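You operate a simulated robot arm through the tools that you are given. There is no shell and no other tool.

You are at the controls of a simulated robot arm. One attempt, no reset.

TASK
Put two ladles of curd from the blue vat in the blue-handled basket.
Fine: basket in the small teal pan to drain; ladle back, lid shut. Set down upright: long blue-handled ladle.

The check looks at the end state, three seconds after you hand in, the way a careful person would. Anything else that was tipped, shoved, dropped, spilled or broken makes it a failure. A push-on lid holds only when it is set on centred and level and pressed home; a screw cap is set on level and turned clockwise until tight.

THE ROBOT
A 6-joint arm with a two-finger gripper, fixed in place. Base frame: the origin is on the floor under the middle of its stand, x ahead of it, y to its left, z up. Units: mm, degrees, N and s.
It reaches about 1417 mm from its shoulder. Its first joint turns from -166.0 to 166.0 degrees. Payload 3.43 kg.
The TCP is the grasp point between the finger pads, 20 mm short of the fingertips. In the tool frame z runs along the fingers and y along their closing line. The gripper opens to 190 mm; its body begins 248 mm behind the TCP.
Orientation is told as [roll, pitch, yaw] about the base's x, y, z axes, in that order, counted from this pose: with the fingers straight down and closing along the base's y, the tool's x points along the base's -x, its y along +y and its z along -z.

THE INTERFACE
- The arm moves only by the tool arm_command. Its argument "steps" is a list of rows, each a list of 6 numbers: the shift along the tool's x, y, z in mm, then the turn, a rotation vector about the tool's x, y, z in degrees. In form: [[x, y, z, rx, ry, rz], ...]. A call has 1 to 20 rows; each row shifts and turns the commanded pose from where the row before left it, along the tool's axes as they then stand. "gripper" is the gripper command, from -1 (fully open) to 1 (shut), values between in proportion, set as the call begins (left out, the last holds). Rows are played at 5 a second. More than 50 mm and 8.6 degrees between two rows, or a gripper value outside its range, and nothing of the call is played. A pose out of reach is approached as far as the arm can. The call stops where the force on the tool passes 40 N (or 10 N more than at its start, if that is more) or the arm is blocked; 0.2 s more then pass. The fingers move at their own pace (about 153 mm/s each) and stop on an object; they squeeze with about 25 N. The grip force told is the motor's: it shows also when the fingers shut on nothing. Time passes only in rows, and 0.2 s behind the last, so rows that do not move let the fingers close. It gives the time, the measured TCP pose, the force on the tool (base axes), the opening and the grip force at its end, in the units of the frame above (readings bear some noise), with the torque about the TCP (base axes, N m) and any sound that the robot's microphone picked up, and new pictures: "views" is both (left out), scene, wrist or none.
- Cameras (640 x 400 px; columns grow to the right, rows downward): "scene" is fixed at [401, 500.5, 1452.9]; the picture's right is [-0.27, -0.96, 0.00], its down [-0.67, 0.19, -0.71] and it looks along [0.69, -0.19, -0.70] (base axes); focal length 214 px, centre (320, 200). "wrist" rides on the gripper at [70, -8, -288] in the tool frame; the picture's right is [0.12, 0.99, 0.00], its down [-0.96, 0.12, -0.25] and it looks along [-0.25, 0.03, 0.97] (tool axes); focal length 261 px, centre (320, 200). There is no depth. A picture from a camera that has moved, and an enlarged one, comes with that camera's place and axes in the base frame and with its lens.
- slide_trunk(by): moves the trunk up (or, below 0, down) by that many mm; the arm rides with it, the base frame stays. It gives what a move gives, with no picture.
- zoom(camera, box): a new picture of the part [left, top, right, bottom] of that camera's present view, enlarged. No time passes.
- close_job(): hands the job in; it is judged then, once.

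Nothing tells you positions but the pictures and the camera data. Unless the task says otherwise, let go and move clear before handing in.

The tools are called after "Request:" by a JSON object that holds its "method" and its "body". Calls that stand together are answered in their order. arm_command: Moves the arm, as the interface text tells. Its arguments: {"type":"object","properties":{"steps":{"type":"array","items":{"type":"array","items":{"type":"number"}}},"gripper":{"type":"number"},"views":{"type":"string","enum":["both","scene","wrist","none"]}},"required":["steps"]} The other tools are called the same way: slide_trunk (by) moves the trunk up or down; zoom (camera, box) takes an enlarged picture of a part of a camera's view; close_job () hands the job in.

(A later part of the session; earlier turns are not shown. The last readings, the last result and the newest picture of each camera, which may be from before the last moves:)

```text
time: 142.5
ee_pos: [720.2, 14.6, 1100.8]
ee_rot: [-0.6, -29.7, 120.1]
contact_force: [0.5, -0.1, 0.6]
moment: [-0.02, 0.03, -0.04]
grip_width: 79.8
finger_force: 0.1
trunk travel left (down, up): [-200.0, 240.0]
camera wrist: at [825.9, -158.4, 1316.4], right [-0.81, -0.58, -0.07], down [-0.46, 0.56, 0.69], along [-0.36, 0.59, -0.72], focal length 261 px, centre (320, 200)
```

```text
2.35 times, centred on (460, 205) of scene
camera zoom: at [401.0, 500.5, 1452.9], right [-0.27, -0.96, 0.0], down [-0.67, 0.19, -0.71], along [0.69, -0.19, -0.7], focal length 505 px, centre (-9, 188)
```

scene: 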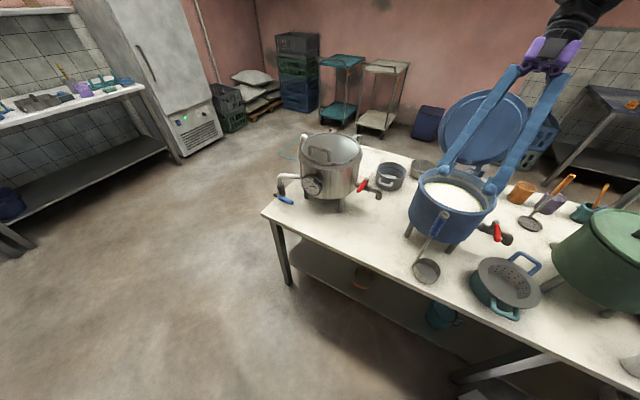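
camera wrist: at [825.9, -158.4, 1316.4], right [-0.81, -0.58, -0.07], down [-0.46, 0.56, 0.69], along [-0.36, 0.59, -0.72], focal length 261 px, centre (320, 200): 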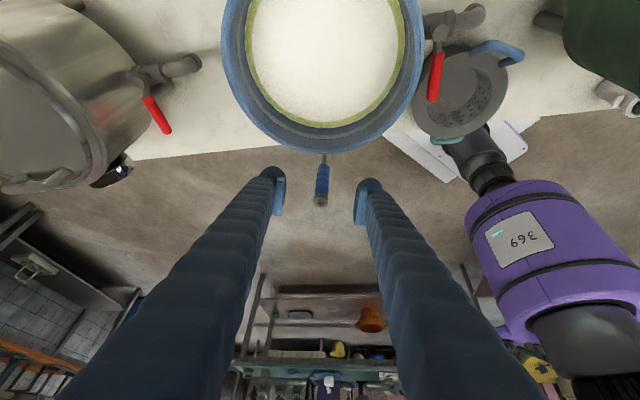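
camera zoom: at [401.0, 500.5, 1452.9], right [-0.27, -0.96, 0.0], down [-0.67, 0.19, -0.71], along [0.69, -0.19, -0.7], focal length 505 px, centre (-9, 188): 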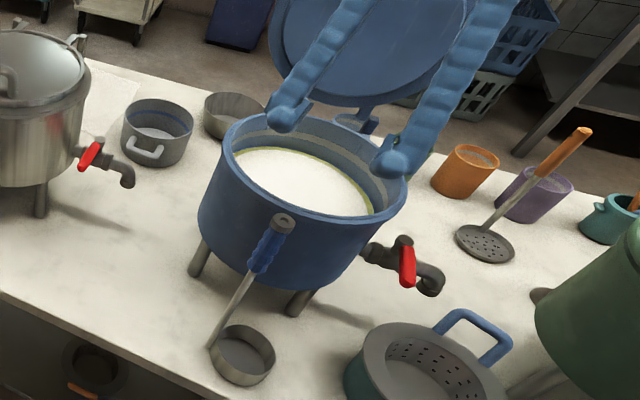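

The ladle handle's axis is at about (679, 78), blue grip spanning z≈941–1029. Moving in along the lean direction to grip it.

Request:
{"method": "arm_command", "body": {"steps": [[0.2, 2.6, 38, 0, 0, 0], [0.2, 2.7, 38, 0, 0, 0], [0.1, 0, 38, 0, 0, 0], [0, 0, 0, 0, 0, 0]], "views": "both"}}

Request:
{"method": "zoom", "body": {"camera": "wrist", "box": [240, 110, 400, 240]}}

Request:
{"method": "zoom", "body": {"camera": "scene", "box": [400, 160, 500, 290]}}

```text
time: 143.5
ee_pos: [685.9, 60.5, 1001.9]
ee_rot: [-0.6, -29.8, 120.0]
contact_force: [0.5, -0.2, 0.7]
moment: [-0.01, 0.02, 0.0]
grip_width: 80.0
finger_force: 0.0
trunk travel left (down, up): [-200.0, 240.0]
camera wrist: at [792.6, -111.5, 1217.7], right [-0.81, -0.58, -0.07], down [-0.46, 0.56, 0.69], along [-0.36, 0.59, -0.72], focal length 261 px, centre (320, 200)
```

scene: 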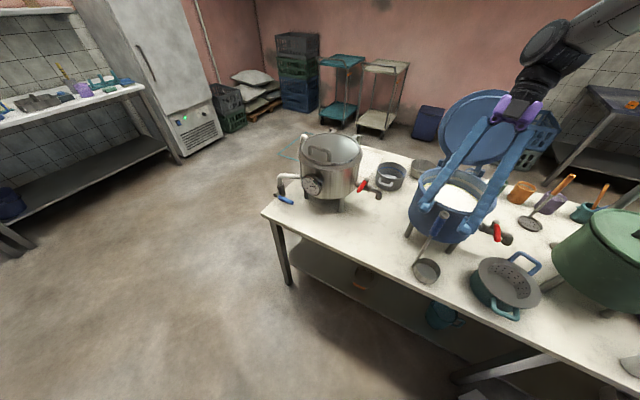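
wrist: 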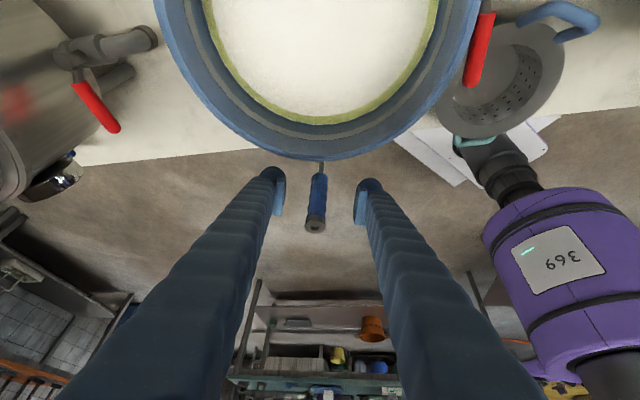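

```text
3.08 times, centred on (320, 175) of wrist
camera zoom: at [792.6, -111.5, 1217.7], right [-0.81, -0.58, -0.07], down [-0.46, 0.56, 0.69], along [-0.36, 0.59, -0.72], focal length 802 px, centre (320, 277)
```

zoom: 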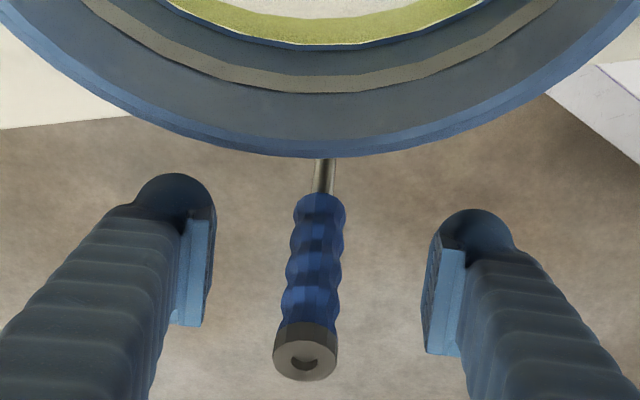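

```text
3.08 times, centred on (450, 225) of scene
camera zoom: at [401.0, 500.5, 1452.9], right [-0.27, -0.96, 0.0], down [-0.67, 0.19, -0.71], along [0.69, -0.19, -0.7], focal length 660 px, centre (-80, 123)
```

zoom: 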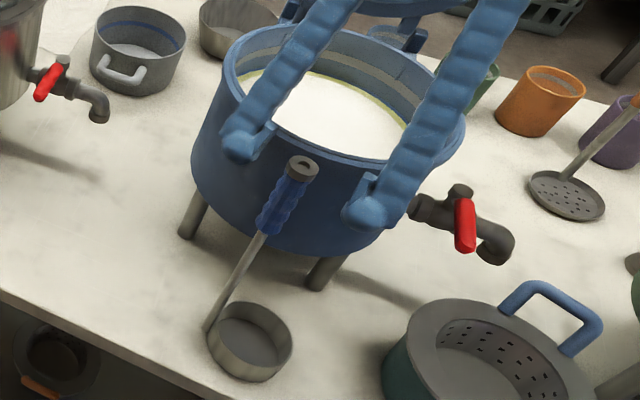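

Request:
{"method": "arm_command", "body": {"steps": [[0.5, -0.8, 19, 0, 0, 0], [0.4, -0.8, 19, 0, 0, 0], [0, 0, 0, 0, 0, 0]], "views": "wrist"}}

Request:
{"method": "zoom", "body": {"camera": "wrist", "box": [240, 110, 400, 260]}}

Request:
{"method": "zoom", "body": {"camera": "scene", "box": [400, 180, 480, 290]}}

```text
time: 144.3
ee_pos: [679.3, 79.1, 969.6]
ee_rot: [-0.5, -29.9, 120.1]
contact_force: [0.5, -0.8, 0.0]
moment: [0.0, 0.01, 0.03]
grip_width: 79.9
finger_force: 0.1
trunk travel left (down, up): [-200.0, 240.0]
camera wrist: at [785.5, -94.9, 1184.1], right [-0.81, -0.58, -0.07], down [-0.46, 0.56, 0.69], along [-0.37, 0.59, -0.72], focal length 261 px, centre (320, 200)
```

wrist: 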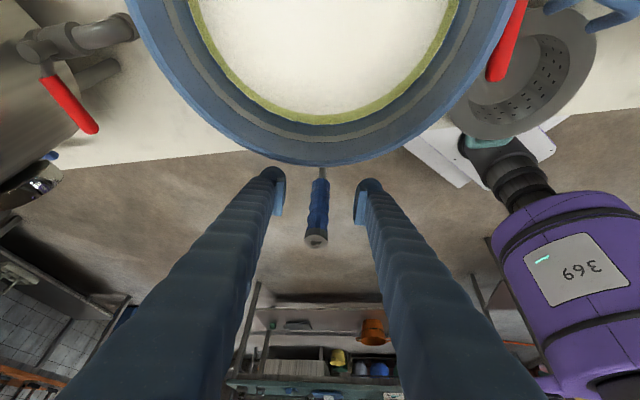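

```text
2.67 times, centred on (320, 185) of wrist
camera zoom: at [785.5, -94.9, 1184.1], right [-0.81, -0.58, -0.07], down [-0.46, 0.56, 0.69], along [-0.37, 0.59, -0.72], focal length 695 px, centre (320, 240)
```

zoom: 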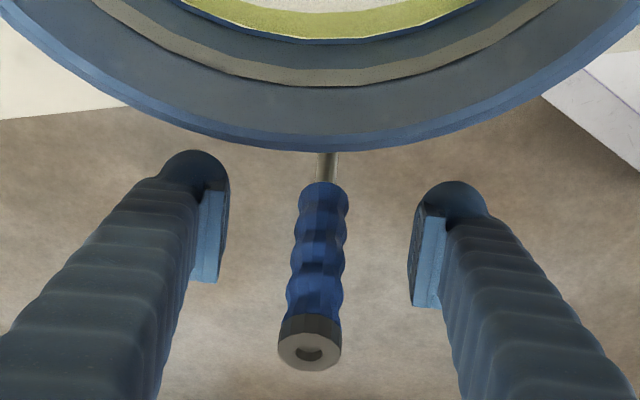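

```text
3.64 times, centred on (440, 235) of scene
camera zoom: at [401.0, 500.5, 1452.9], right [-0.27, -0.96, 0.0], down [-0.67, 0.19, -0.71], along [0.69, -0.19, -0.7], focal length 780 px, centre (-116, 73)
```

zoom: 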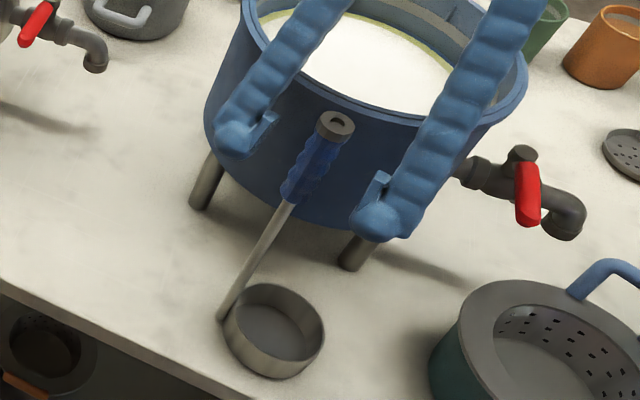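

The blue grip sits centred between the pads. Closing on it.

Request:
{"method": "arm_command", "body": {"steps": [[0, 0, 0, 0, 0, 0], [0, 0, 0, 0, 0, 0], [0, 0, 0, 0, 0, 0], [0, 0, 0, 0, 0, 0]], "gripper": 1, "views": "wrist"}}

Request:
{"method": "zoom", "body": {"camera": "scene", "box": [400, 180, 480, 290]}}

Request:
{"method": "zoom", "body": {"camera": "wrist", "box": [240, 110, 400, 260]}}

```text
time: 145.3
ee_pos: [680.8, 78.0, 968.4]
ee_rot: [-0.5, -29.8, 120.1]
contact_force: [0.3, -0.2, 0.1]
moment: [0.06, -0.03, -0.04]
grip_width: 21.4
finger_force: 24.9
trunk travel left (down, up): [-200.0, 240.0]
camera wrist: at [785.7, -95.1, 1184.1], right [-0.81, -0.58, -0.07], down [-0.46, 0.56, 0.69], along [-0.37, 0.59, -0.72], focal length 261 px, centre (320, 200)
```

wrist: 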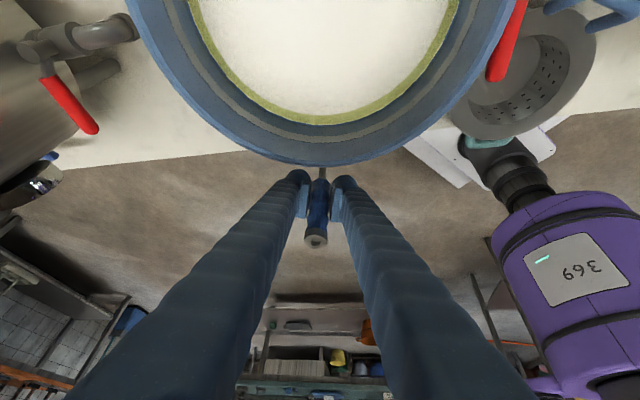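

```text
3.64 times, centred on (440, 235) of scene
camera zoom: at [401.0, 500.5, 1452.9], right [-0.27, -0.96, 0.0], down [-0.67, 0.19, -0.71], along [0.69, -0.19, -0.7], focal length 780 px, centre (-116, 73)
```

zoom: 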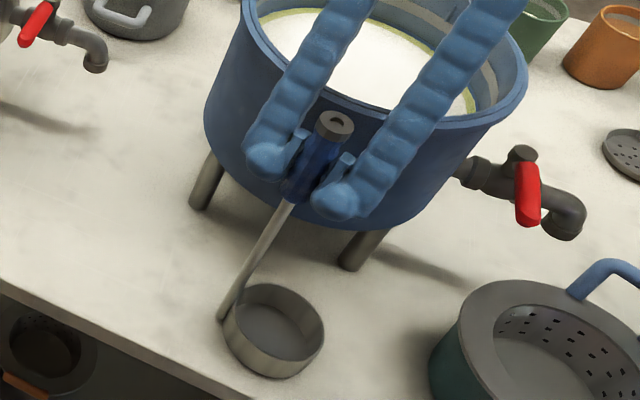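

```text
2.67 times, centred on (320, 185) of wrist
camera zoom: at [785.7, -95.1, 1184.1], right [-0.81, -0.58, -0.07], down [-0.46, 0.56, 0.69], along [-0.37, 0.59, -0.72], focal length 695 px, centre (320, 240)
```

zoom: 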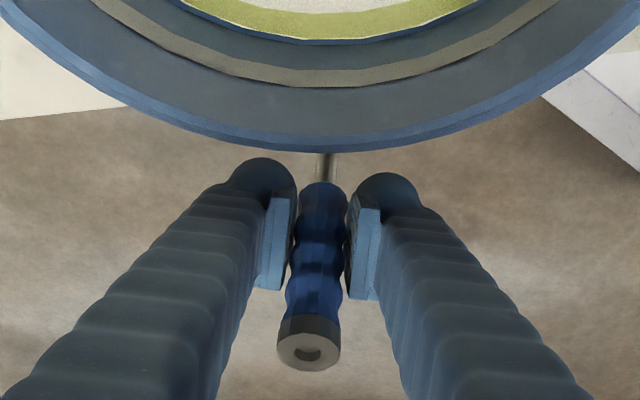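

The ladle is gripped (21 mm). I'll lift it slightly and check it holds steady and vertical.

Request:
{"method": "arm_command", "body": {"steps": [[-2.5, 0, -4.3, 0, 0, 0], [-5, 0, -8.7, 0, 0, 0], [-7.4, 0, -13, 0, 0, 0], [-7.4, 0, -13, 0, 0, 0], [0, 0, 0, 0, 0, 0], [0, 0, 0, 0, 0, 0]], "views": "wrist"}}

Request:
{"method": "zoom", "body": {"camera": "scene", "box": [400, 180, 480, 290]}}

Request:
{"method": "zoom", "body": {"camera": "wrist", "box": [240, 110, 400, 260]}}

```text
time: 146.7
ee_pos: [679.4, 78.1, 1013.7]
ee_rot: [-0.5, -29.9, 119.9]
contact_force: [-0.7, 0.0, -1.7]
moment: [0.01, -0.04, 0.01]
grip_width: 21.7
finger_force: 24.5
trunk travel left (down, up): [-200.0, 240.0]
camera wrist: at [785.8, -95.2, 1229.4], right [-0.81, -0.58, -0.07], down [-0.46, 0.56, 0.69], along [-0.37, 0.59, -0.72], focal length 261 px, centre (320, 200)
```

wrist: 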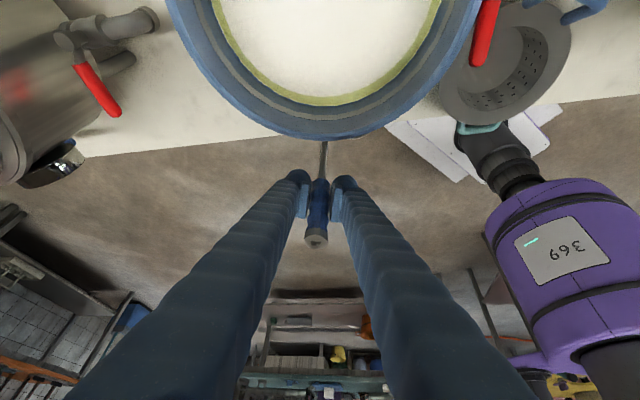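

```text
3.64 times, centred on (440, 235) of scene
camera zoom: at [401.0, 500.5, 1452.9], right [-0.27, -0.96, 0.0], down [-0.67, 0.19, -0.71], along [0.69, -0.19, -0.7], focal length 780 px, centre (-116, 73)
```

zoom: 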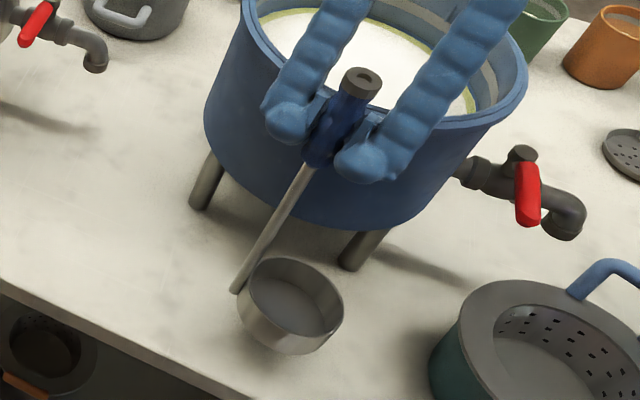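

```text
2.67 times, centred on (320, 185) of wrist
camera zoom: at [785.8, -95.2, 1229.4], right [-0.81, -0.58, -0.07], down [-0.46, 0.56, 0.69], along [-0.37, 0.59, -0.72], focal length 695 px, centre (320, 240)
```

zoom: 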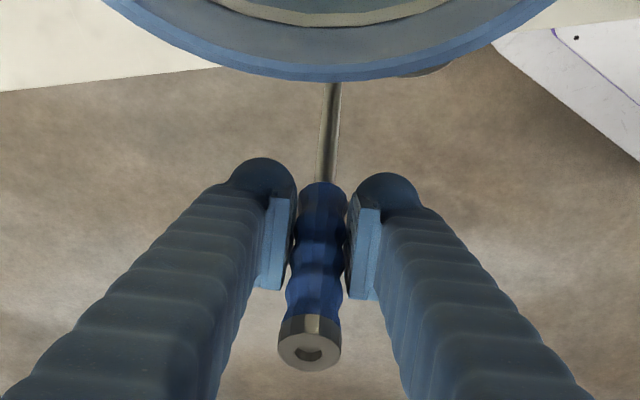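

The ladle is steady and vertical in the grip (about 0.2 kg). I'll raise it above the vat rim and move over the curd.

Request:
{"method": "arm_command", "body": {"steps": [[-20.3, -0.4, -35.6, 0, 0, 0], [-20.3, -0.4, -35.6, 0, 0, 0], [-20.3, -0.4, -35.6, 0, 0, 0], [-20.3, -0.4, -35.6, 0, 0, 0], [-20.3, -0.4, -35.6, 0, 0, 0], [-20.3, -0.4, -35.6, 0, 0, 0], [17, -6.3, -9.7, 0, 0, 0], [34.3, -12.55, -19.45, 0, 0, 0], [34.3, -12.55, -19.45, 0, 0, 0], [34.3, -12.55, -19.45, 0, 0, 0], [17.3, -6.3, -9.7, 0, 0, 0], [0, 0, 0, 0, 0, 0]], "views": "both"}}

Request:
{"method": "zoom", "body": {"camera": "scene", "box": [390, 60, 540, 260]}}

Request:
{"method": "zoom", "body": {"camera": "wrist", "box": [220, 60, 420, 260]}}

```text
time: 149.3
ee_pos: [802.1, -34.1, 1260.4]
ee_rot: [-0.5, -29.8, 120.0]
contact_force: [-0.8, -0.1, -1.7]
moment: [0.01, -0.03, -0.01]
grip_width: 21.7
finger_force: 24.9
trunk travel left (down, up): [-200.0, 240.0]
camera wrist: at [908.1, -206.9, 1475.1], right [-0.81, -0.58, -0.07], down [-0.46, 0.56, 0.69], along [-0.36, 0.59, -0.72], focal length 261 px, centre (320, 200)
```

scene: 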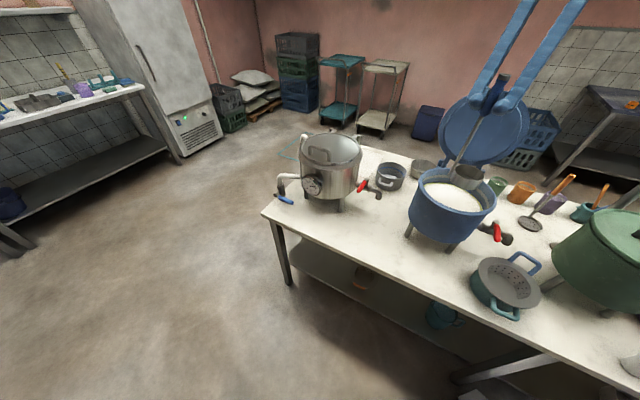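
wrist: 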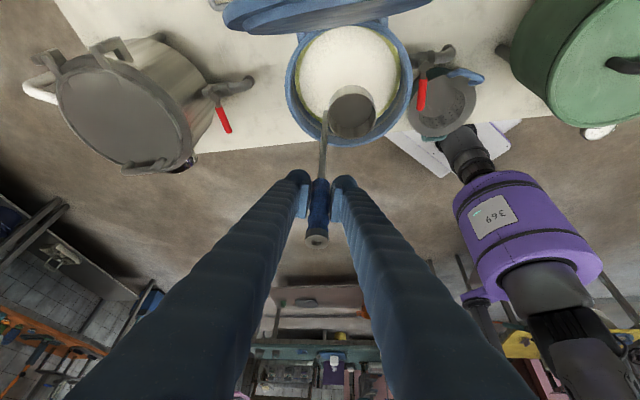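

```text
2.00 times, centred on (465, 160) of scene
camera zoom: at [401.0, 500.5, 1452.9], right [-0.27, -0.96, 0.0], down [-0.67, 0.19, -0.71], along [0.69, -0.19, -0.7], focal length 429 px, centre (30, 280)
```

zoom: 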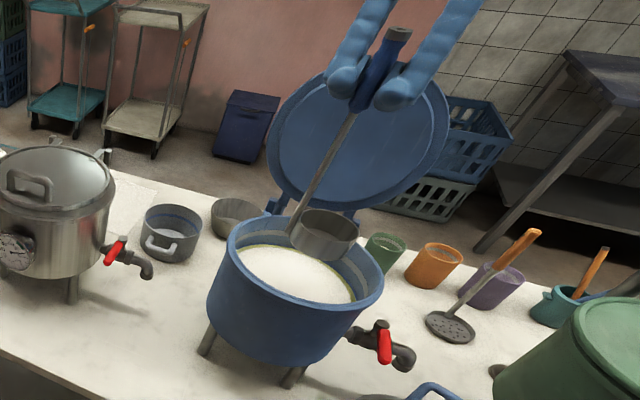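

```text
2.00 times, centred on (320, 160) of wrist
camera zoom: at [908.1, -206.9, 1475.1], right [-0.81, -0.58, -0.07], down [-0.46, 0.56, 0.69], along [-0.36, 0.59, -0.72], focal length 521 px, centre (320, 280)
```

zoom: 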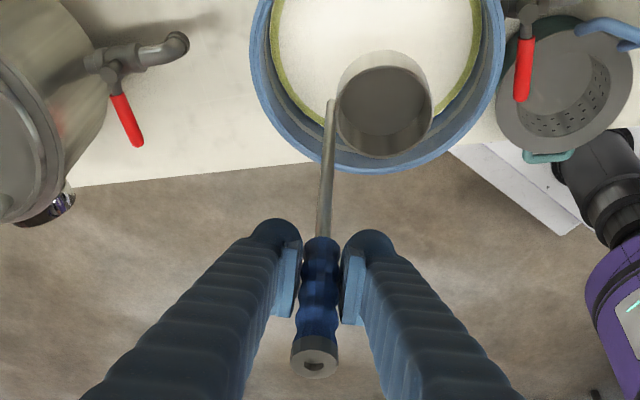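

The ladle cup is above the centre of the curd. Lowering it slowly until the cup is submerged.

Request:
{"method": "arm_command", "body": {"steps": [[11.15, 0.2, 19.5, 0, 0, 0], [11.15, 0.2, 19.5, 0, 0, 0], [11.15, 0.2, 19.5, 0, 0, 0], [0, 0, 0, 0, 0, 0]], "views": "both"}}

Request:
{"method": "zoom", "body": {"camera": "scene", "box": [400, 120, 520, 260]}}

Request:
{"method": "zoom", "body": {"camera": "wrist", "box": [220, 60, 420, 260]}}

```text
time: 150.3
ee_pos: [802.2, -33.6, 1193.0]
ee_rot: [-0.5, -29.8, 119.9]
contact_force: [-0.4, -0.4, -1.6]
moment: [0.04, -0.07, 0.01]
grip_width: 21.6
finger_force: 25.4
trunk travel left (down, up): [-200.0, 240.0]
camera wrist: at [908.5, -207.2, 1407.5], right [-0.81, -0.58, -0.07], down [-0.46, 0.56, 0.69], along [-0.36, 0.59, -0.72], focal length 261 px, centre (320, 200)
```

scene: 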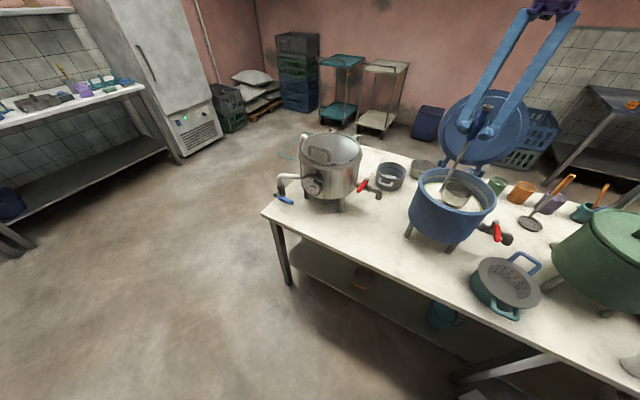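
wrist: 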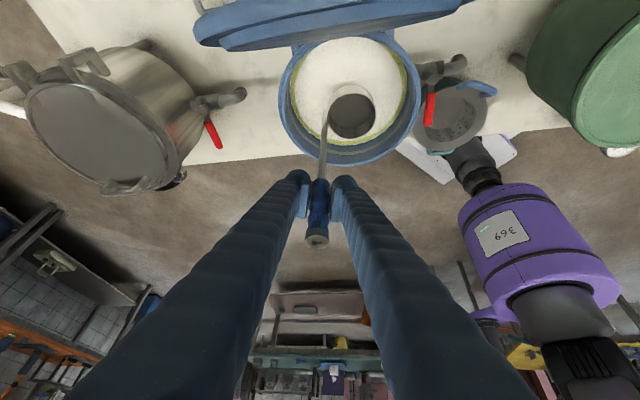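

```text
2.86 times, centred on (460, 190) of scene
camera zoom: at [401.0, 500.5, 1452.9], right [-0.27, -0.96, 0.0], down [-0.67, 0.19, -0.71], along [0.69, -0.19, -0.7], focal length 613 px, centre (-80, 229)
```

zoom: 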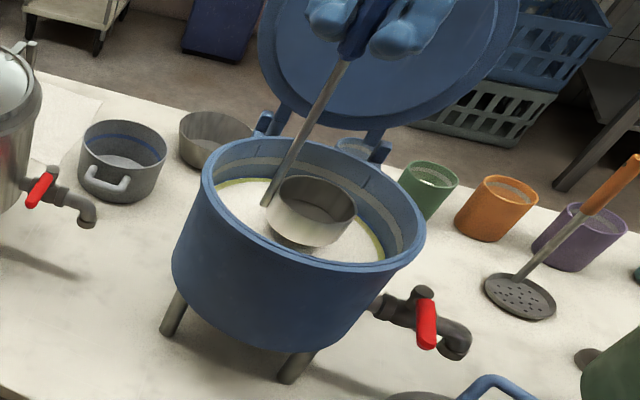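

```text
2.00 times, centred on (320, 160) of wrist
camera zoom: at [908.5, -207.2, 1407.5], right [-0.81, -0.58, -0.07], down [-0.46, 0.56, 0.69], along [-0.36, 0.59, -0.72], focal length 521 px, centre (320, 280)
```

zoom: 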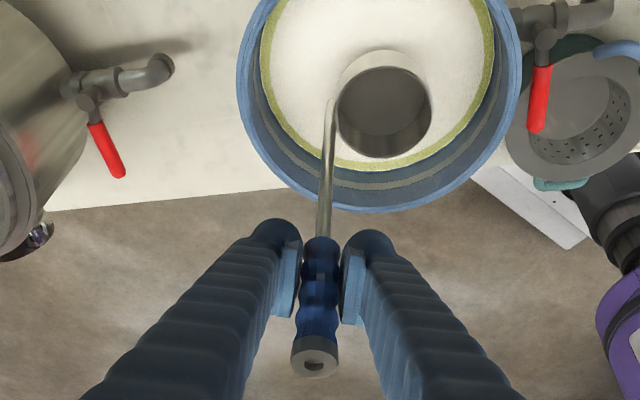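

The cup is just at the curd's surface. Continuing down to submerge it.

Request:
{"method": "arm_command", "body": {"steps": [[11.15, 0.2, 19.5, 0, 0, 0], [11.15, 0.2, 19.5, 0, 0, 0], [11.15, 0.2, 19.5, 0, 0, 0], [0, 0, 0, 0, 0, 0]], "views": "both"}}

Request:
{"method": "zoom", "body": {"camera": "scene", "box": [400, 120, 520, 260]}}

Request:
{"method": "zoom", "body": {"camera": "wrist", "box": [220, 60, 420, 260]}}

```text
time: 151.3
ee_pos: [802.9, -35.3, 1125.3]
ee_rot: [-0.5, -29.8, 120.1]
contact_force: [0.0, 0.7, -2.8]
moment: [0.03, -0.04, -0.03]
grip_width: 21.9
finger_force: 24.9
trunk travel left (down, up): [-200.0, 240.0]
camera wrist: at [908.4, -208.1, 1340.4], right [-0.81, -0.58, -0.07], down [-0.46, 0.56, 0.69], along [-0.36, 0.59, -0.72], focal length 261 px, centre (320, 200)
```

scene: 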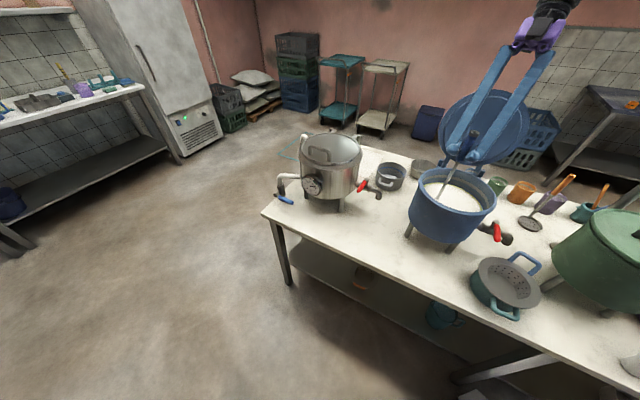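
wrist: 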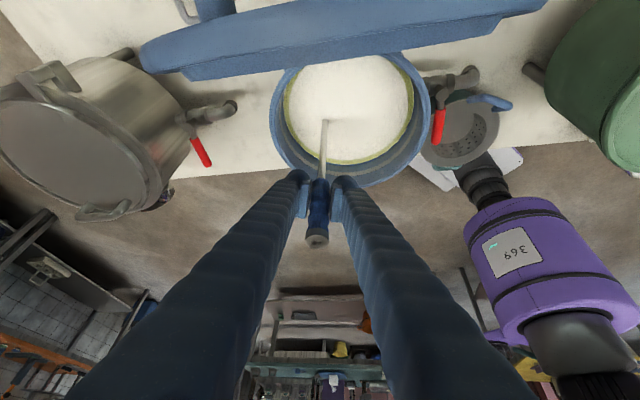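

```text
2.86 times, centred on (460, 190) of scene
camera zoom: at [401.0, 500.5, 1452.9], right [-0.27, -0.96, 0.0], down [-0.67, 0.19, -0.71], along [0.69, -0.19, -0.7], focal length 613 px, centre (-80, 229)
```

zoom: 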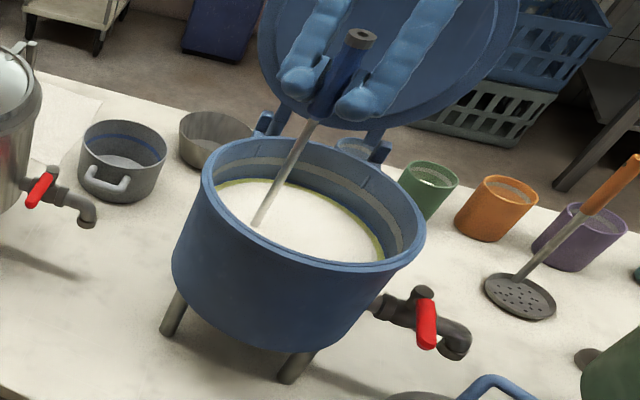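

```text
2.00 times, centred on (320, 160) of wrist
camera zoom: at [908.4, -208.1, 1340.4], right [-0.81, -0.58, -0.07], down [-0.46, 0.56, 0.69], along [-0.36, 0.59, -0.72], focal length 521 px, centre (320, 280)
```

zoom: 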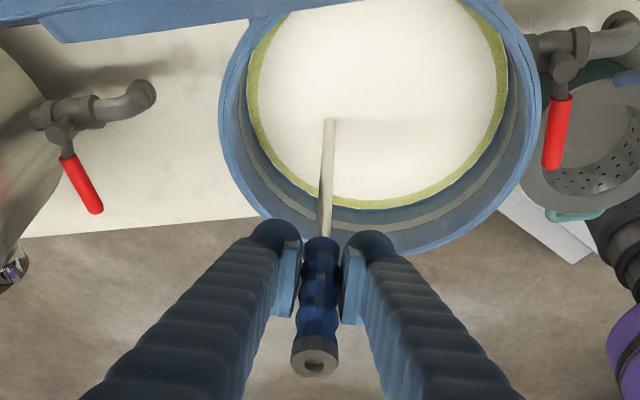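

The cup is fully submerged. I'll hold briefly, then lift slowly and steadily.

Request:
{"method": "arm_command", "body": {"steps": [[0, 0, 0, 0, 0, 0], [0, 0, 0, 0, 0, 0], [-5, -0.1, -8.7, 0, 0, 0], [-7.4, -0.1, -13, 0, 0, 0], [-7.4, -0.1, -13, 0, 0, 0], [-7.4, -0.1, -13, 0, 0, 0], [-7.4, -0.1, -13, 0, 0, 0], [-7.4, -0.1, -13, 0, 0, 0], [-7.4, -0.1, -13, 0, 0, 0], [-7.4, -0.1, -13, 0, 0, 0], [-7.4, -0.1, -13, 0, 0, 0], [-7.4, -0.1, -13, 0, 0, 0], [0, 0, 0, 0, 0, 0], [0, 0, 0, 0, 0, 0]], "views": "both"}}

Request:
{"method": "zoom", "body": {"camera": "scene", "box": [400, 120, 520, 260]}}

Request:
{"method": "zoom", "body": {"camera": "wrist", "box": [220, 60, 420, 260]}}

```text
time: 154.3
ee_pos: [802.9, -34.8, 1269.8]
ee_rot: [-0.4, -29.8, 120.0]
contact_force: [-0.5, 0.2, -2.7]
moment: [0.04, -0.03, 0.01]
grip_width: 21.8
finger_force: 24.9
trunk travel left (down, up): [-200.0, 240.0]
camera wrist: at [908.1, -207.6, 1484.5], right [-0.81, -0.58, -0.07], down [-0.46, 0.56, 0.69], along [-0.37, 0.59, -0.72], focal length 261 px, centre (320, 200)
```

scene: 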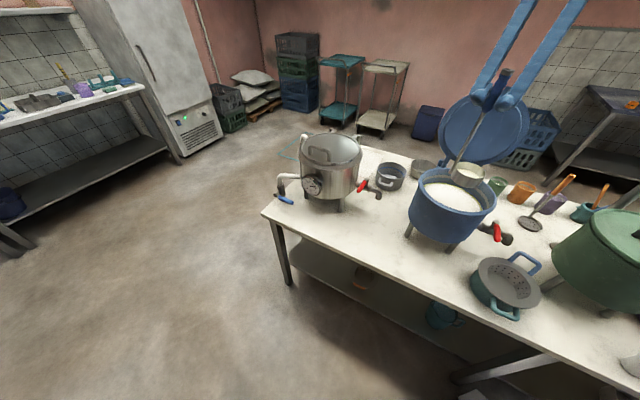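
wrist: 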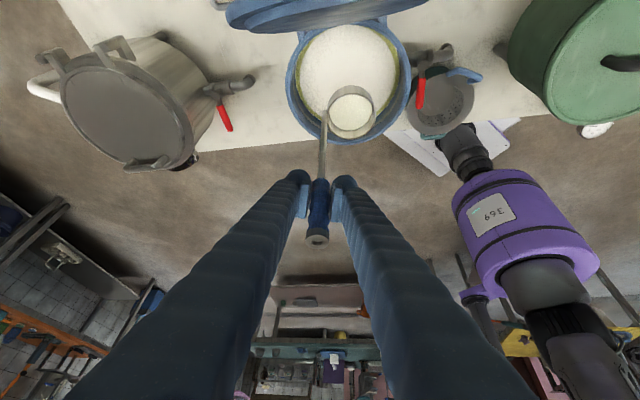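

```text
2.86 times, centred on (460, 190) of scene
camera zoom: at [401.0, 500.5, 1452.9], right [-0.27, -0.96, 0.0], down [-0.67, 0.19, -0.71], along [0.69, -0.19, -0.7], focal length 613 px, centre (-80, 229)
```

zoom: 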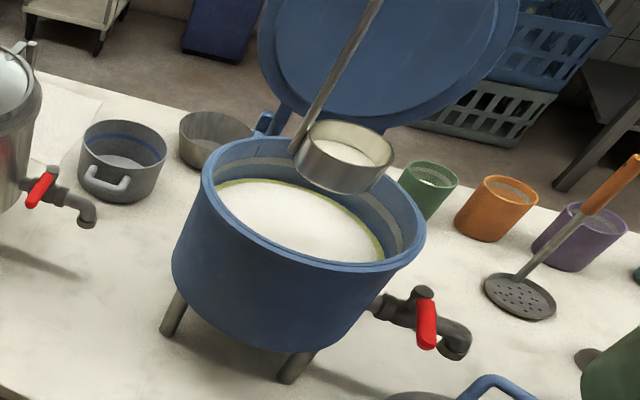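

```text
2.00 times, centred on (320, 160) of wrist
camera zoom: at [908.1, -207.6, 1484.5], right [-0.81, -0.58, -0.07], down [-0.46, 0.56, 0.69], along [-0.37, 0.59, -0.72], focal length 521 px, centre (320, 280)
```

zoom: 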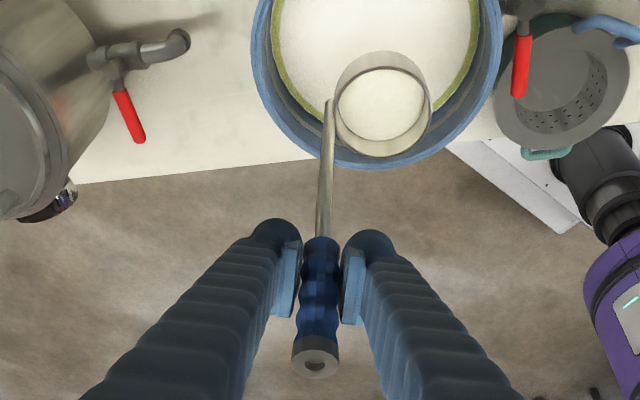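

The ladle came up full of curd (about 100 g). I'll carry it level across to the basket, rotating the hand about the vertical on the way.

Request:
{"method": "arm_command", "body": {"steps": [[-0.5, 18, 0, 0, 0, 0], [-0.9, 34, 0.2, 0, 0, 0], [-1.1, 42, 0.2, 0, 0, 0], [-1.2, 45, 0.2, 0, 0, 0], [-1.2, 45, 0.2, 0, 0, 0], [-1.0, 40, 0.2, 0, 0, 0], [-0.7, 27, 0.1, 0, 0, 0], [-0.4, 16, 0, 0, 0, 0], [0, 0, 0, 0, 0, 0]], "views": "none"}}

Request:
{"method": "arm_command", "body": {"steps": [[0, 0, 0, 2.0, 0, 3.5], [0, 0, 0, 3.5, 0.1, 6.1], [0, 0, 0, 3.96, 0.1, 6.95], [0, 0, 0, 3.96, 0.1, 6.95], [0, 0, 0, 3.96, 0.1, 6.95], [0, 0, 0, 2.42, 0, 4.25], [0, 0, 0, 0, 0, 0]], "views": "both"}}

```text
time: 156.3
ee_pos: [566.9, -161.4, 1268.0]
ee_rot: [-0.5, -29.8, 120.0]
contact_force: [-0.3, -0.4, -2.0]
moment: [0.05, -0.06, 0.01]
grip_width: 21.8
finger_force: 24.6
trunk travel left (down, up): [-200.0, 240.0]
```

```text
time: 157.9
ee_pos: [567.7, -161.5, 1269.2]
ee_rot: [-0.6, -29.8, 80.1]
contact_force: [0.5, -0.1, -1.7]
moment: [0.01, -0.05, -0.02]
grip_width: 21.6
finger_force: 25.1
trunk travel left (down, up): [-200.0, 240.0]
camera wrist: at [536.2, -362.4, 1485.0], right [-0.99, 0.08, -0.07], down [0.01, 0.72, 0.69], along [0.1, 0.69, -0.72], focal length 261 px, centre (320, 200)
```

scene: 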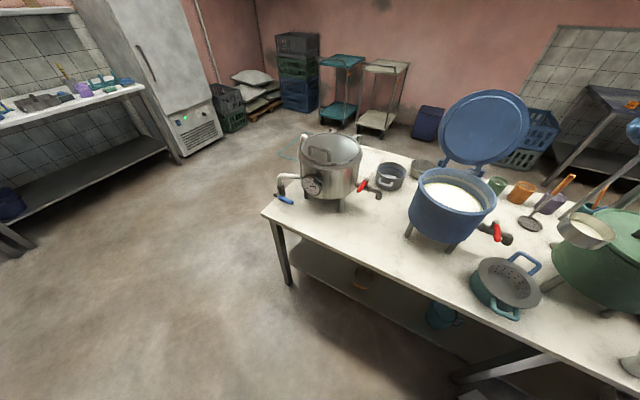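
wrist: 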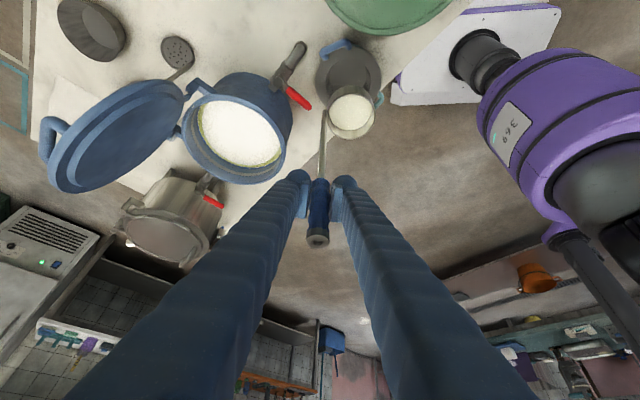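

The full ladle is above the basket. Lowering it to pouring height.

Request:
{"method": "arm_command", "body": {"steps": [[10, 0.2, 17.4, 0, 0, 0], [15.4, 0.3, 27, 0, 0, 0], [15.4, 0.3, 27, 0, 0, 0], [15.4, 0.3, 27, 0, 0, 0], [12.4, 0.2, 21.7, 0, 0, 0], [7.9, 0.1, 13.9, 0, 0, 0], [0, 0, 0, 0, 0, 0]], "views": "both"}}

Request:
{"method": "zoom", "body": {"camera": "scene", "box": [440, 180, 600, 330]}}

Request:
{"method": "zoom", "body": {"camera": "wrist", "box": [240, 20, 440, 180]}}

```text
time: 159.5
ee_pos: [567.3, -162.4, 1114.5]
ee_rot: [-0.6, -29.7, 80.1]
contact_force: [0.5, 0.8, -2.9]
moment: [0.01, -0.04, 0.01]
grip_width: 21.6
finger_force: 24.9
trunk travel left (down, up): [-200.0, 240.0]
camera wrist: at [536.7, -362.6, 1330.1], right [-0.99, 0.07, -0.07], down [0.01, 0.72, 0.69], along [0.1, 0.69, -0.72], focal length 261 px, centre (320, 200)
```

scene: 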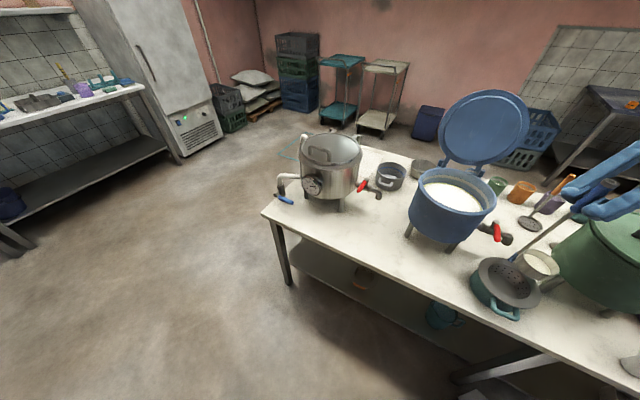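
wrist: 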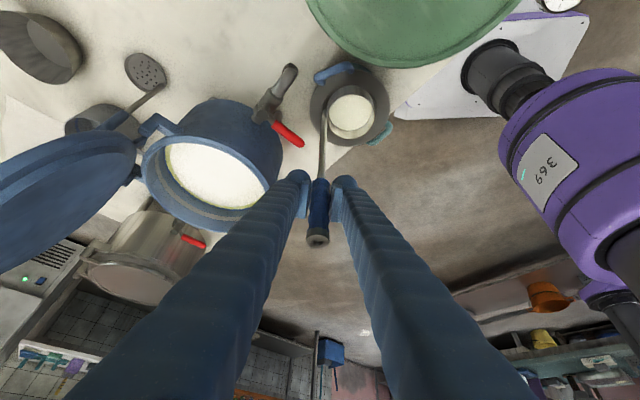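

```text
2.67 times, centred on (520, 255) of scene
camera zoom: at [401.0, 500.5, 1452.9], right [-0.27, -0.96, 0.0], down [-0.67, 0.19, -0.71], along [0.69, -0.19, -0.7], focal length 572 px, centre (-213, 53)
```

zoom: 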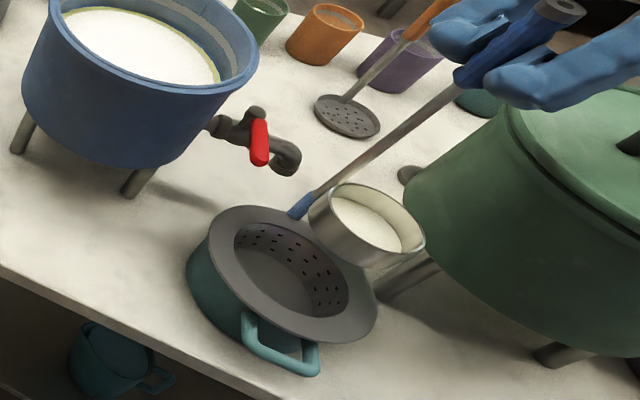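

```text
2.50 times, centred on (340, 100) of wrist
camera zoom: at [536.7, -362.6, 1330.1], right [-0.99, 0.07, -0.07], down [0.01, 0.72, 0.69], along [0.1, 0.69, -0.72], focal length 652 px, centre (270, 450)
```

zoom: 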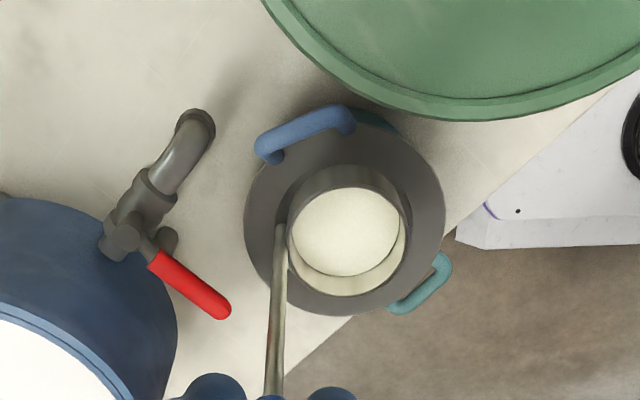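

The cup's pouring lip is within a few millimetres of the basket's centre. I'll start tilting about the lip in small steps, beginning with 30°.

Request:
{"method": "arm_command", "body": {"steps": [[-14.06, 0, 9.42, 0, 5, 0], [-14.29, 0, 9.54, 0, 5, 0], [-14.53, 0, 9.64, 0, 5, 0], [-14.78, 0, 9.72, 0, 5, 0], [-15.04, 0, 9.77, 0, 5, 0], [-15.3, 0, 9.81, 0, 5, 0], [0, 0, 0, 0, 0, 0]], "views": "both"}}

Request:
{"method": "zoom", "body": {"camera": "scene", "box": [440, 180, 600, 330]}}

Request:
{"method": "zoom", "body": {"camera": "wrist", "box": [240, 20, 440, 180]}}

```text
time: 161.1
ee_pos: [586.1, -63.8, 1085.3]
ee_rot: [-0.6, 0.4, 79.8]
contact_force: [-0.4, 1.0, -2.1]
moment: [0.04, -0.04, 0.01]
grip_width: 21.8
finger_force: 24.9
trunk travel left (down, up): [-200.0, 240.0]
camera wrist: at [577.9, -130.6, 1375.0], right [-1.0, 0.06, -0.01], down [0.06, 0.97, 0.24], along [0.02, 0.24, -0.97], focal length 261 px, centre (320, 200)
```

scene: 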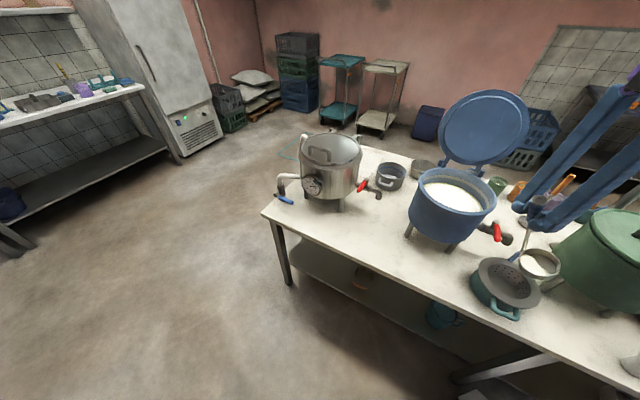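
wrist: 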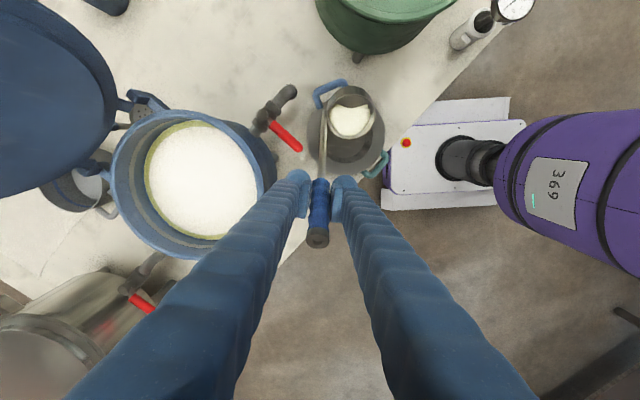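

```text
2.67 times, centred on (520, 255) of scene
camera zoom: at [401.0, 500.5, 1452.9], right [-0.27, -0.96, 0.0], down [-0.67, 0.19, -0.71], along [0.69, -0.19, -0.7], focal length 572 px, centre (-213, 53)
```

zoom: 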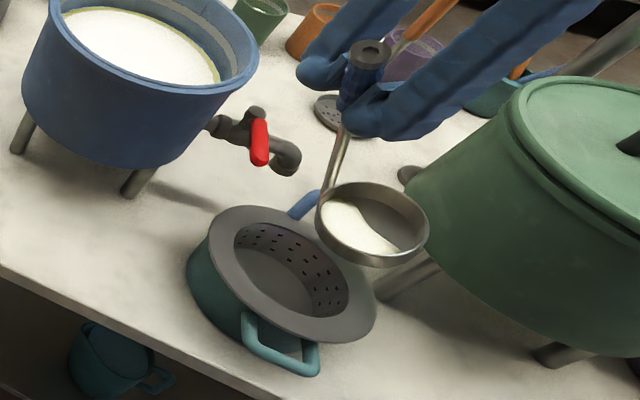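

```text
2.50 times, centred on (340, 100) of wrist
camera zoom: at [577.9, -130.6, 1375.0], right [-1.0, 0.06, -0.01], down [0.06, 0.97, 0.24], along [0.02, 0.24, -0.97], focal length 652 px, centre (270, 450)
```

zoom: 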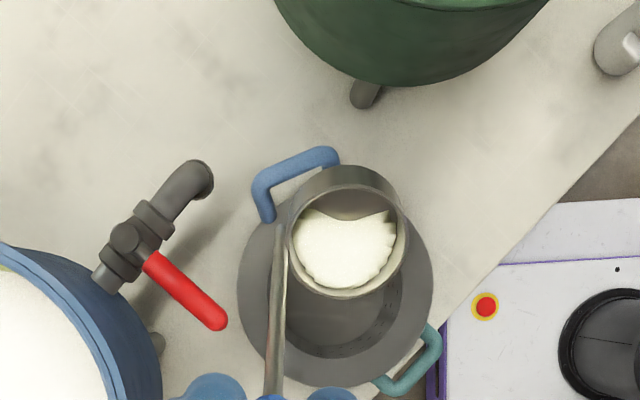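

The curd's surface stays level as the cup tilts, and the lip is right over the basket's centre. Continuing the tilt slowly so it pours into the basket.

Request:
{"method": "arm_command", "body": {"steps": [[-12.5, 0, 7.75, 0, 4, 0], [-12.67, 0, 7.74, 0, 4, 0], [-12.83, 0, 7.73, 0, 4, 0], [0, 0, 0, 0, 0, 0], [-13, 0, 7.7, 0, 4, 0], [-13.16, 0, 7.66, 0, 4, 0], [0, 0, 0, 0, 0, 0], [-13.32, 0, 7.6, 0, 4, 0], [-13.48, 0, 7.54, 0, 4, 0], [0, 0, 0, 0, 0, 0]], "views": "both"}}

Request:
{"method": "zoom", "body": {"camera": "scene", "box": [440, 180, 600, 330]}}

Request:
{"method": "zoom", "body": {"camera": "wrist", "box": [240, 20, 440, 220]}}

```text
time: 163.3
ee_pos: [599.1, 12.6, 1015.6]
ee_rot: [-0.5, 28.3, 79.5]
contact_force: [-0.9, 0.5, -1.6]
moment: [0.13, -0.1, 0.01]
grip_width: 21.4
finger_force: 25.5
trunk travel left (down, up): [-200.0, 240.0]
camera wrist: at [616.9, 86.0, 1302.0], right [-1.0, 0.07, 0.05], down [0.06, 0.97, -0.24], along [-0.06, -0.24, -0.97], focal length 261 px, centre (320, 200)
```

scene: 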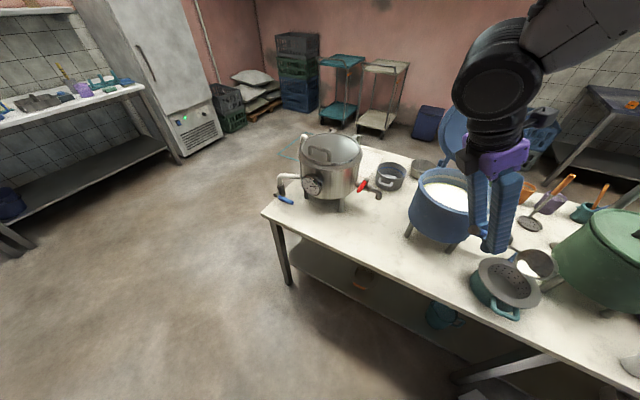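
wrist: 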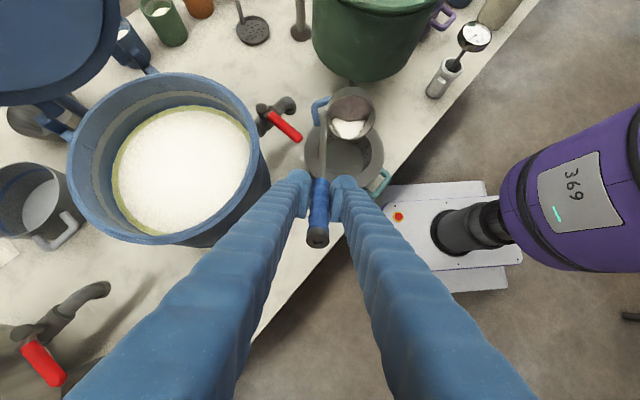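

```text
2.67 times, centred on (520, 255) of scene
camera zoom: at [401.0, 500.5, 1452.9], right [-0.27, -0.96, 0.0], down [-0.67, 0.19, -0.71], along [0.69, -0.19, -0.7], focal length 572 px, centre (-213, 53)
```

zoom: 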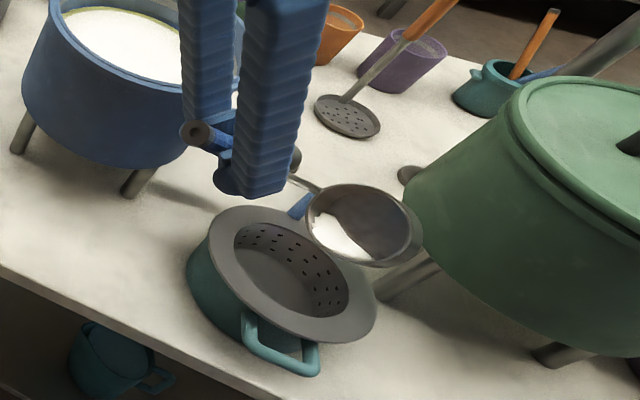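

```text
2.00 times, centred on (340, 120) of wrist
camera zoom: at [616.9, 86.0, 1302.0], right [-1.0, 0.07, 0.05], down [0.06, 0.97, -0.24], along [-0.06, -0.24, -0.97], focal length 521 px, centre (280, 360)
```

zoom: 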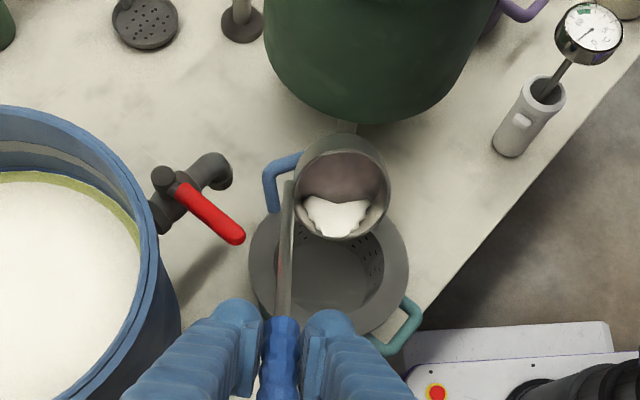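

The curd is now at the lip, right over the basket. Continuing the tilt to let it flow out.

Request:
{"method": "arm_command", "body": {"steps": [[-12.5, 0, 5.35, 0, 4, 0], [-12.5, 0, 5.35, 0, 4, 0], [0, 0, 0, 0, 0, 0], [-12.5, 0, 5.35, 0, 4, 0], [-12.5, 0, 5.35, 0, 4, 0], [0, 0, 0, 0, 0, 0], [-12.5, 0, 5.35, 0, 4, 0], [0, 0, 0, 0, 0, 0]], "views": "both"}}

Request:
{"method": "zoom", "body": {"camera": "scene", "box": [440, 180, 600, 330]}}

Request:
{"method": "zoom", "body": {"camera": "wrist", "box": [240, 60, 440, 240]}}

```text
time: 165.1
ee_pos: [606.7, 47.6, 955.3]
ee_rot: [-0.6, 48.5, 79.3]
contact_force: [-0.1, 1.0, -3.0]
moment: [0.08, -0.04, 0.0]
grip_width: 21.5
finger_force: 25.2
trunk travel left (down, up): [-200.0, 240.0]
camera wrist: at [641.0, 213.2, 1199.7], right [-0.99, 0.1, 0.08], down [0.04, 0.83, -0.56], along [-0.12, -0.55, -0.83], focal length 261 px, centre (320, 200)
```

scene: 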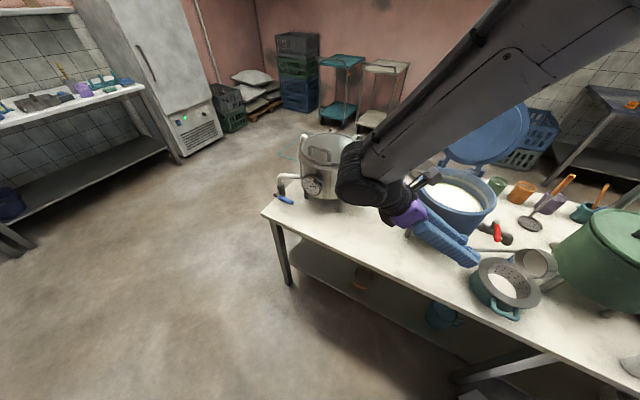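
wrist: 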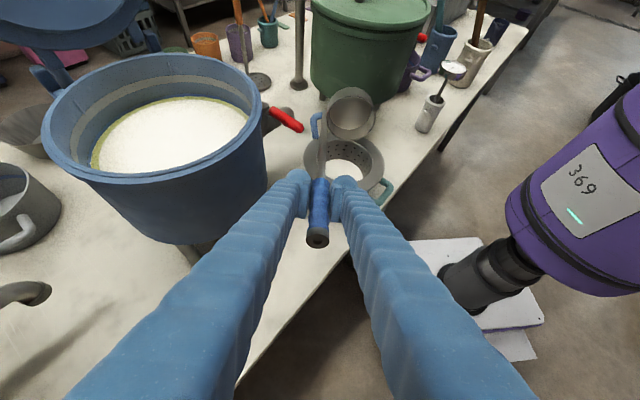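

```text
2.67 times, centred on (520, 255) of scene
camera zoom: at [401.0, 500.5, 1452.9], right [-0.27, -0.96, 0.0], down [-0.67, 0.19, -0.71], along [0.69, -0.19, -0.7], focal length 572 px, centre (-213, 53)
```

zoom: 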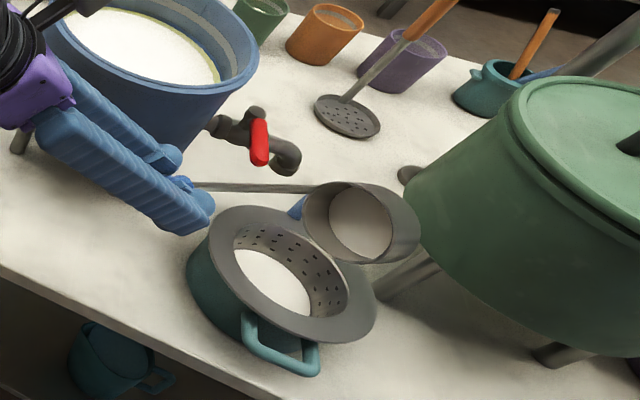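

```text
2.22 times, centred on (340, 150) of wrist
camera zoom: at [641.0, 213.2, 1199.7], right [-0.99, 0.1, 0.08], down [0.04, 0.83, -0.56], along [-0.12, -0.55, -0.83], focal length 579 px, centre (276, 311)
```

zoom: 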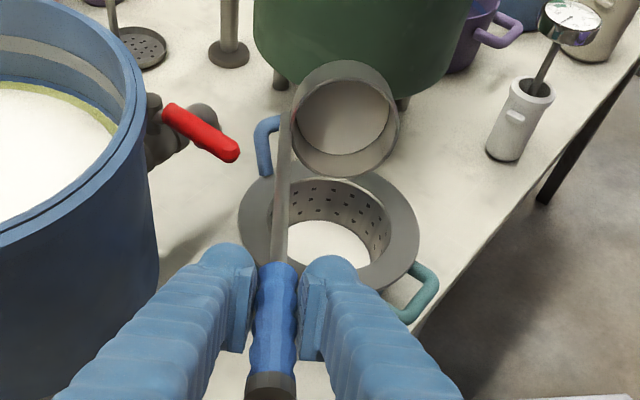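

The ladleful went into the basket, with white curd now visible at its bottom. I'll check whether any remains in the cup and around the pan.

Request:
{"method": "zoom", "body": {"camera": "scene", "box": [500, 235, 560, 280]}}

Request:
{"method": "zoom", "body": {"camera": "wrist", "box": [290, 75, 400, 190]}}

```text
8.89 times, centred on (530, 258) of scene
camera zoom: at [401.0, 500.5, 1452.9], right [-0.27, -0.96, 0.0], down [-0.67, 0.19, -0.71], along [0.69, -0.19, -0.7], focal length 1906 px, centre (-1547, -311)
```

zoom: 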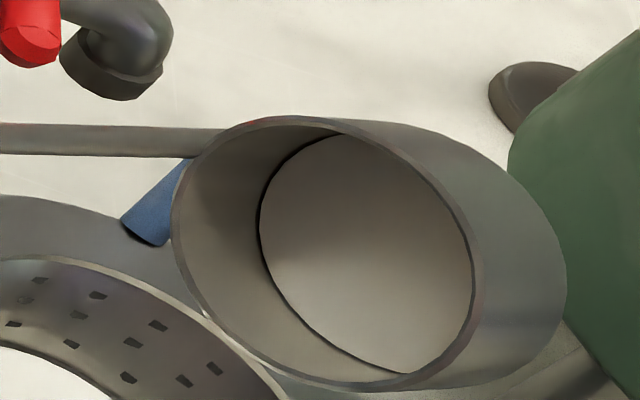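

```text
3.48 times, centred on (345, 132) of wrist
camera zoom: at [641.0, 213.2, 1199.7], right [-0.99, 0.1, 0.08], down [0.04, 0.83, -0.56], along [-0.12, -0.55, -0.83], focal length 907 px, centre (233, 435)
```

zoom: 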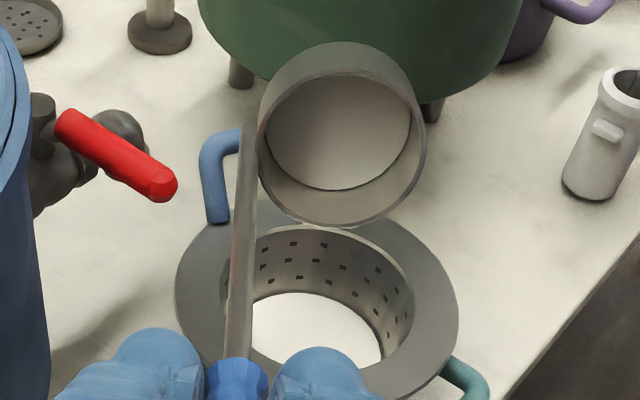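

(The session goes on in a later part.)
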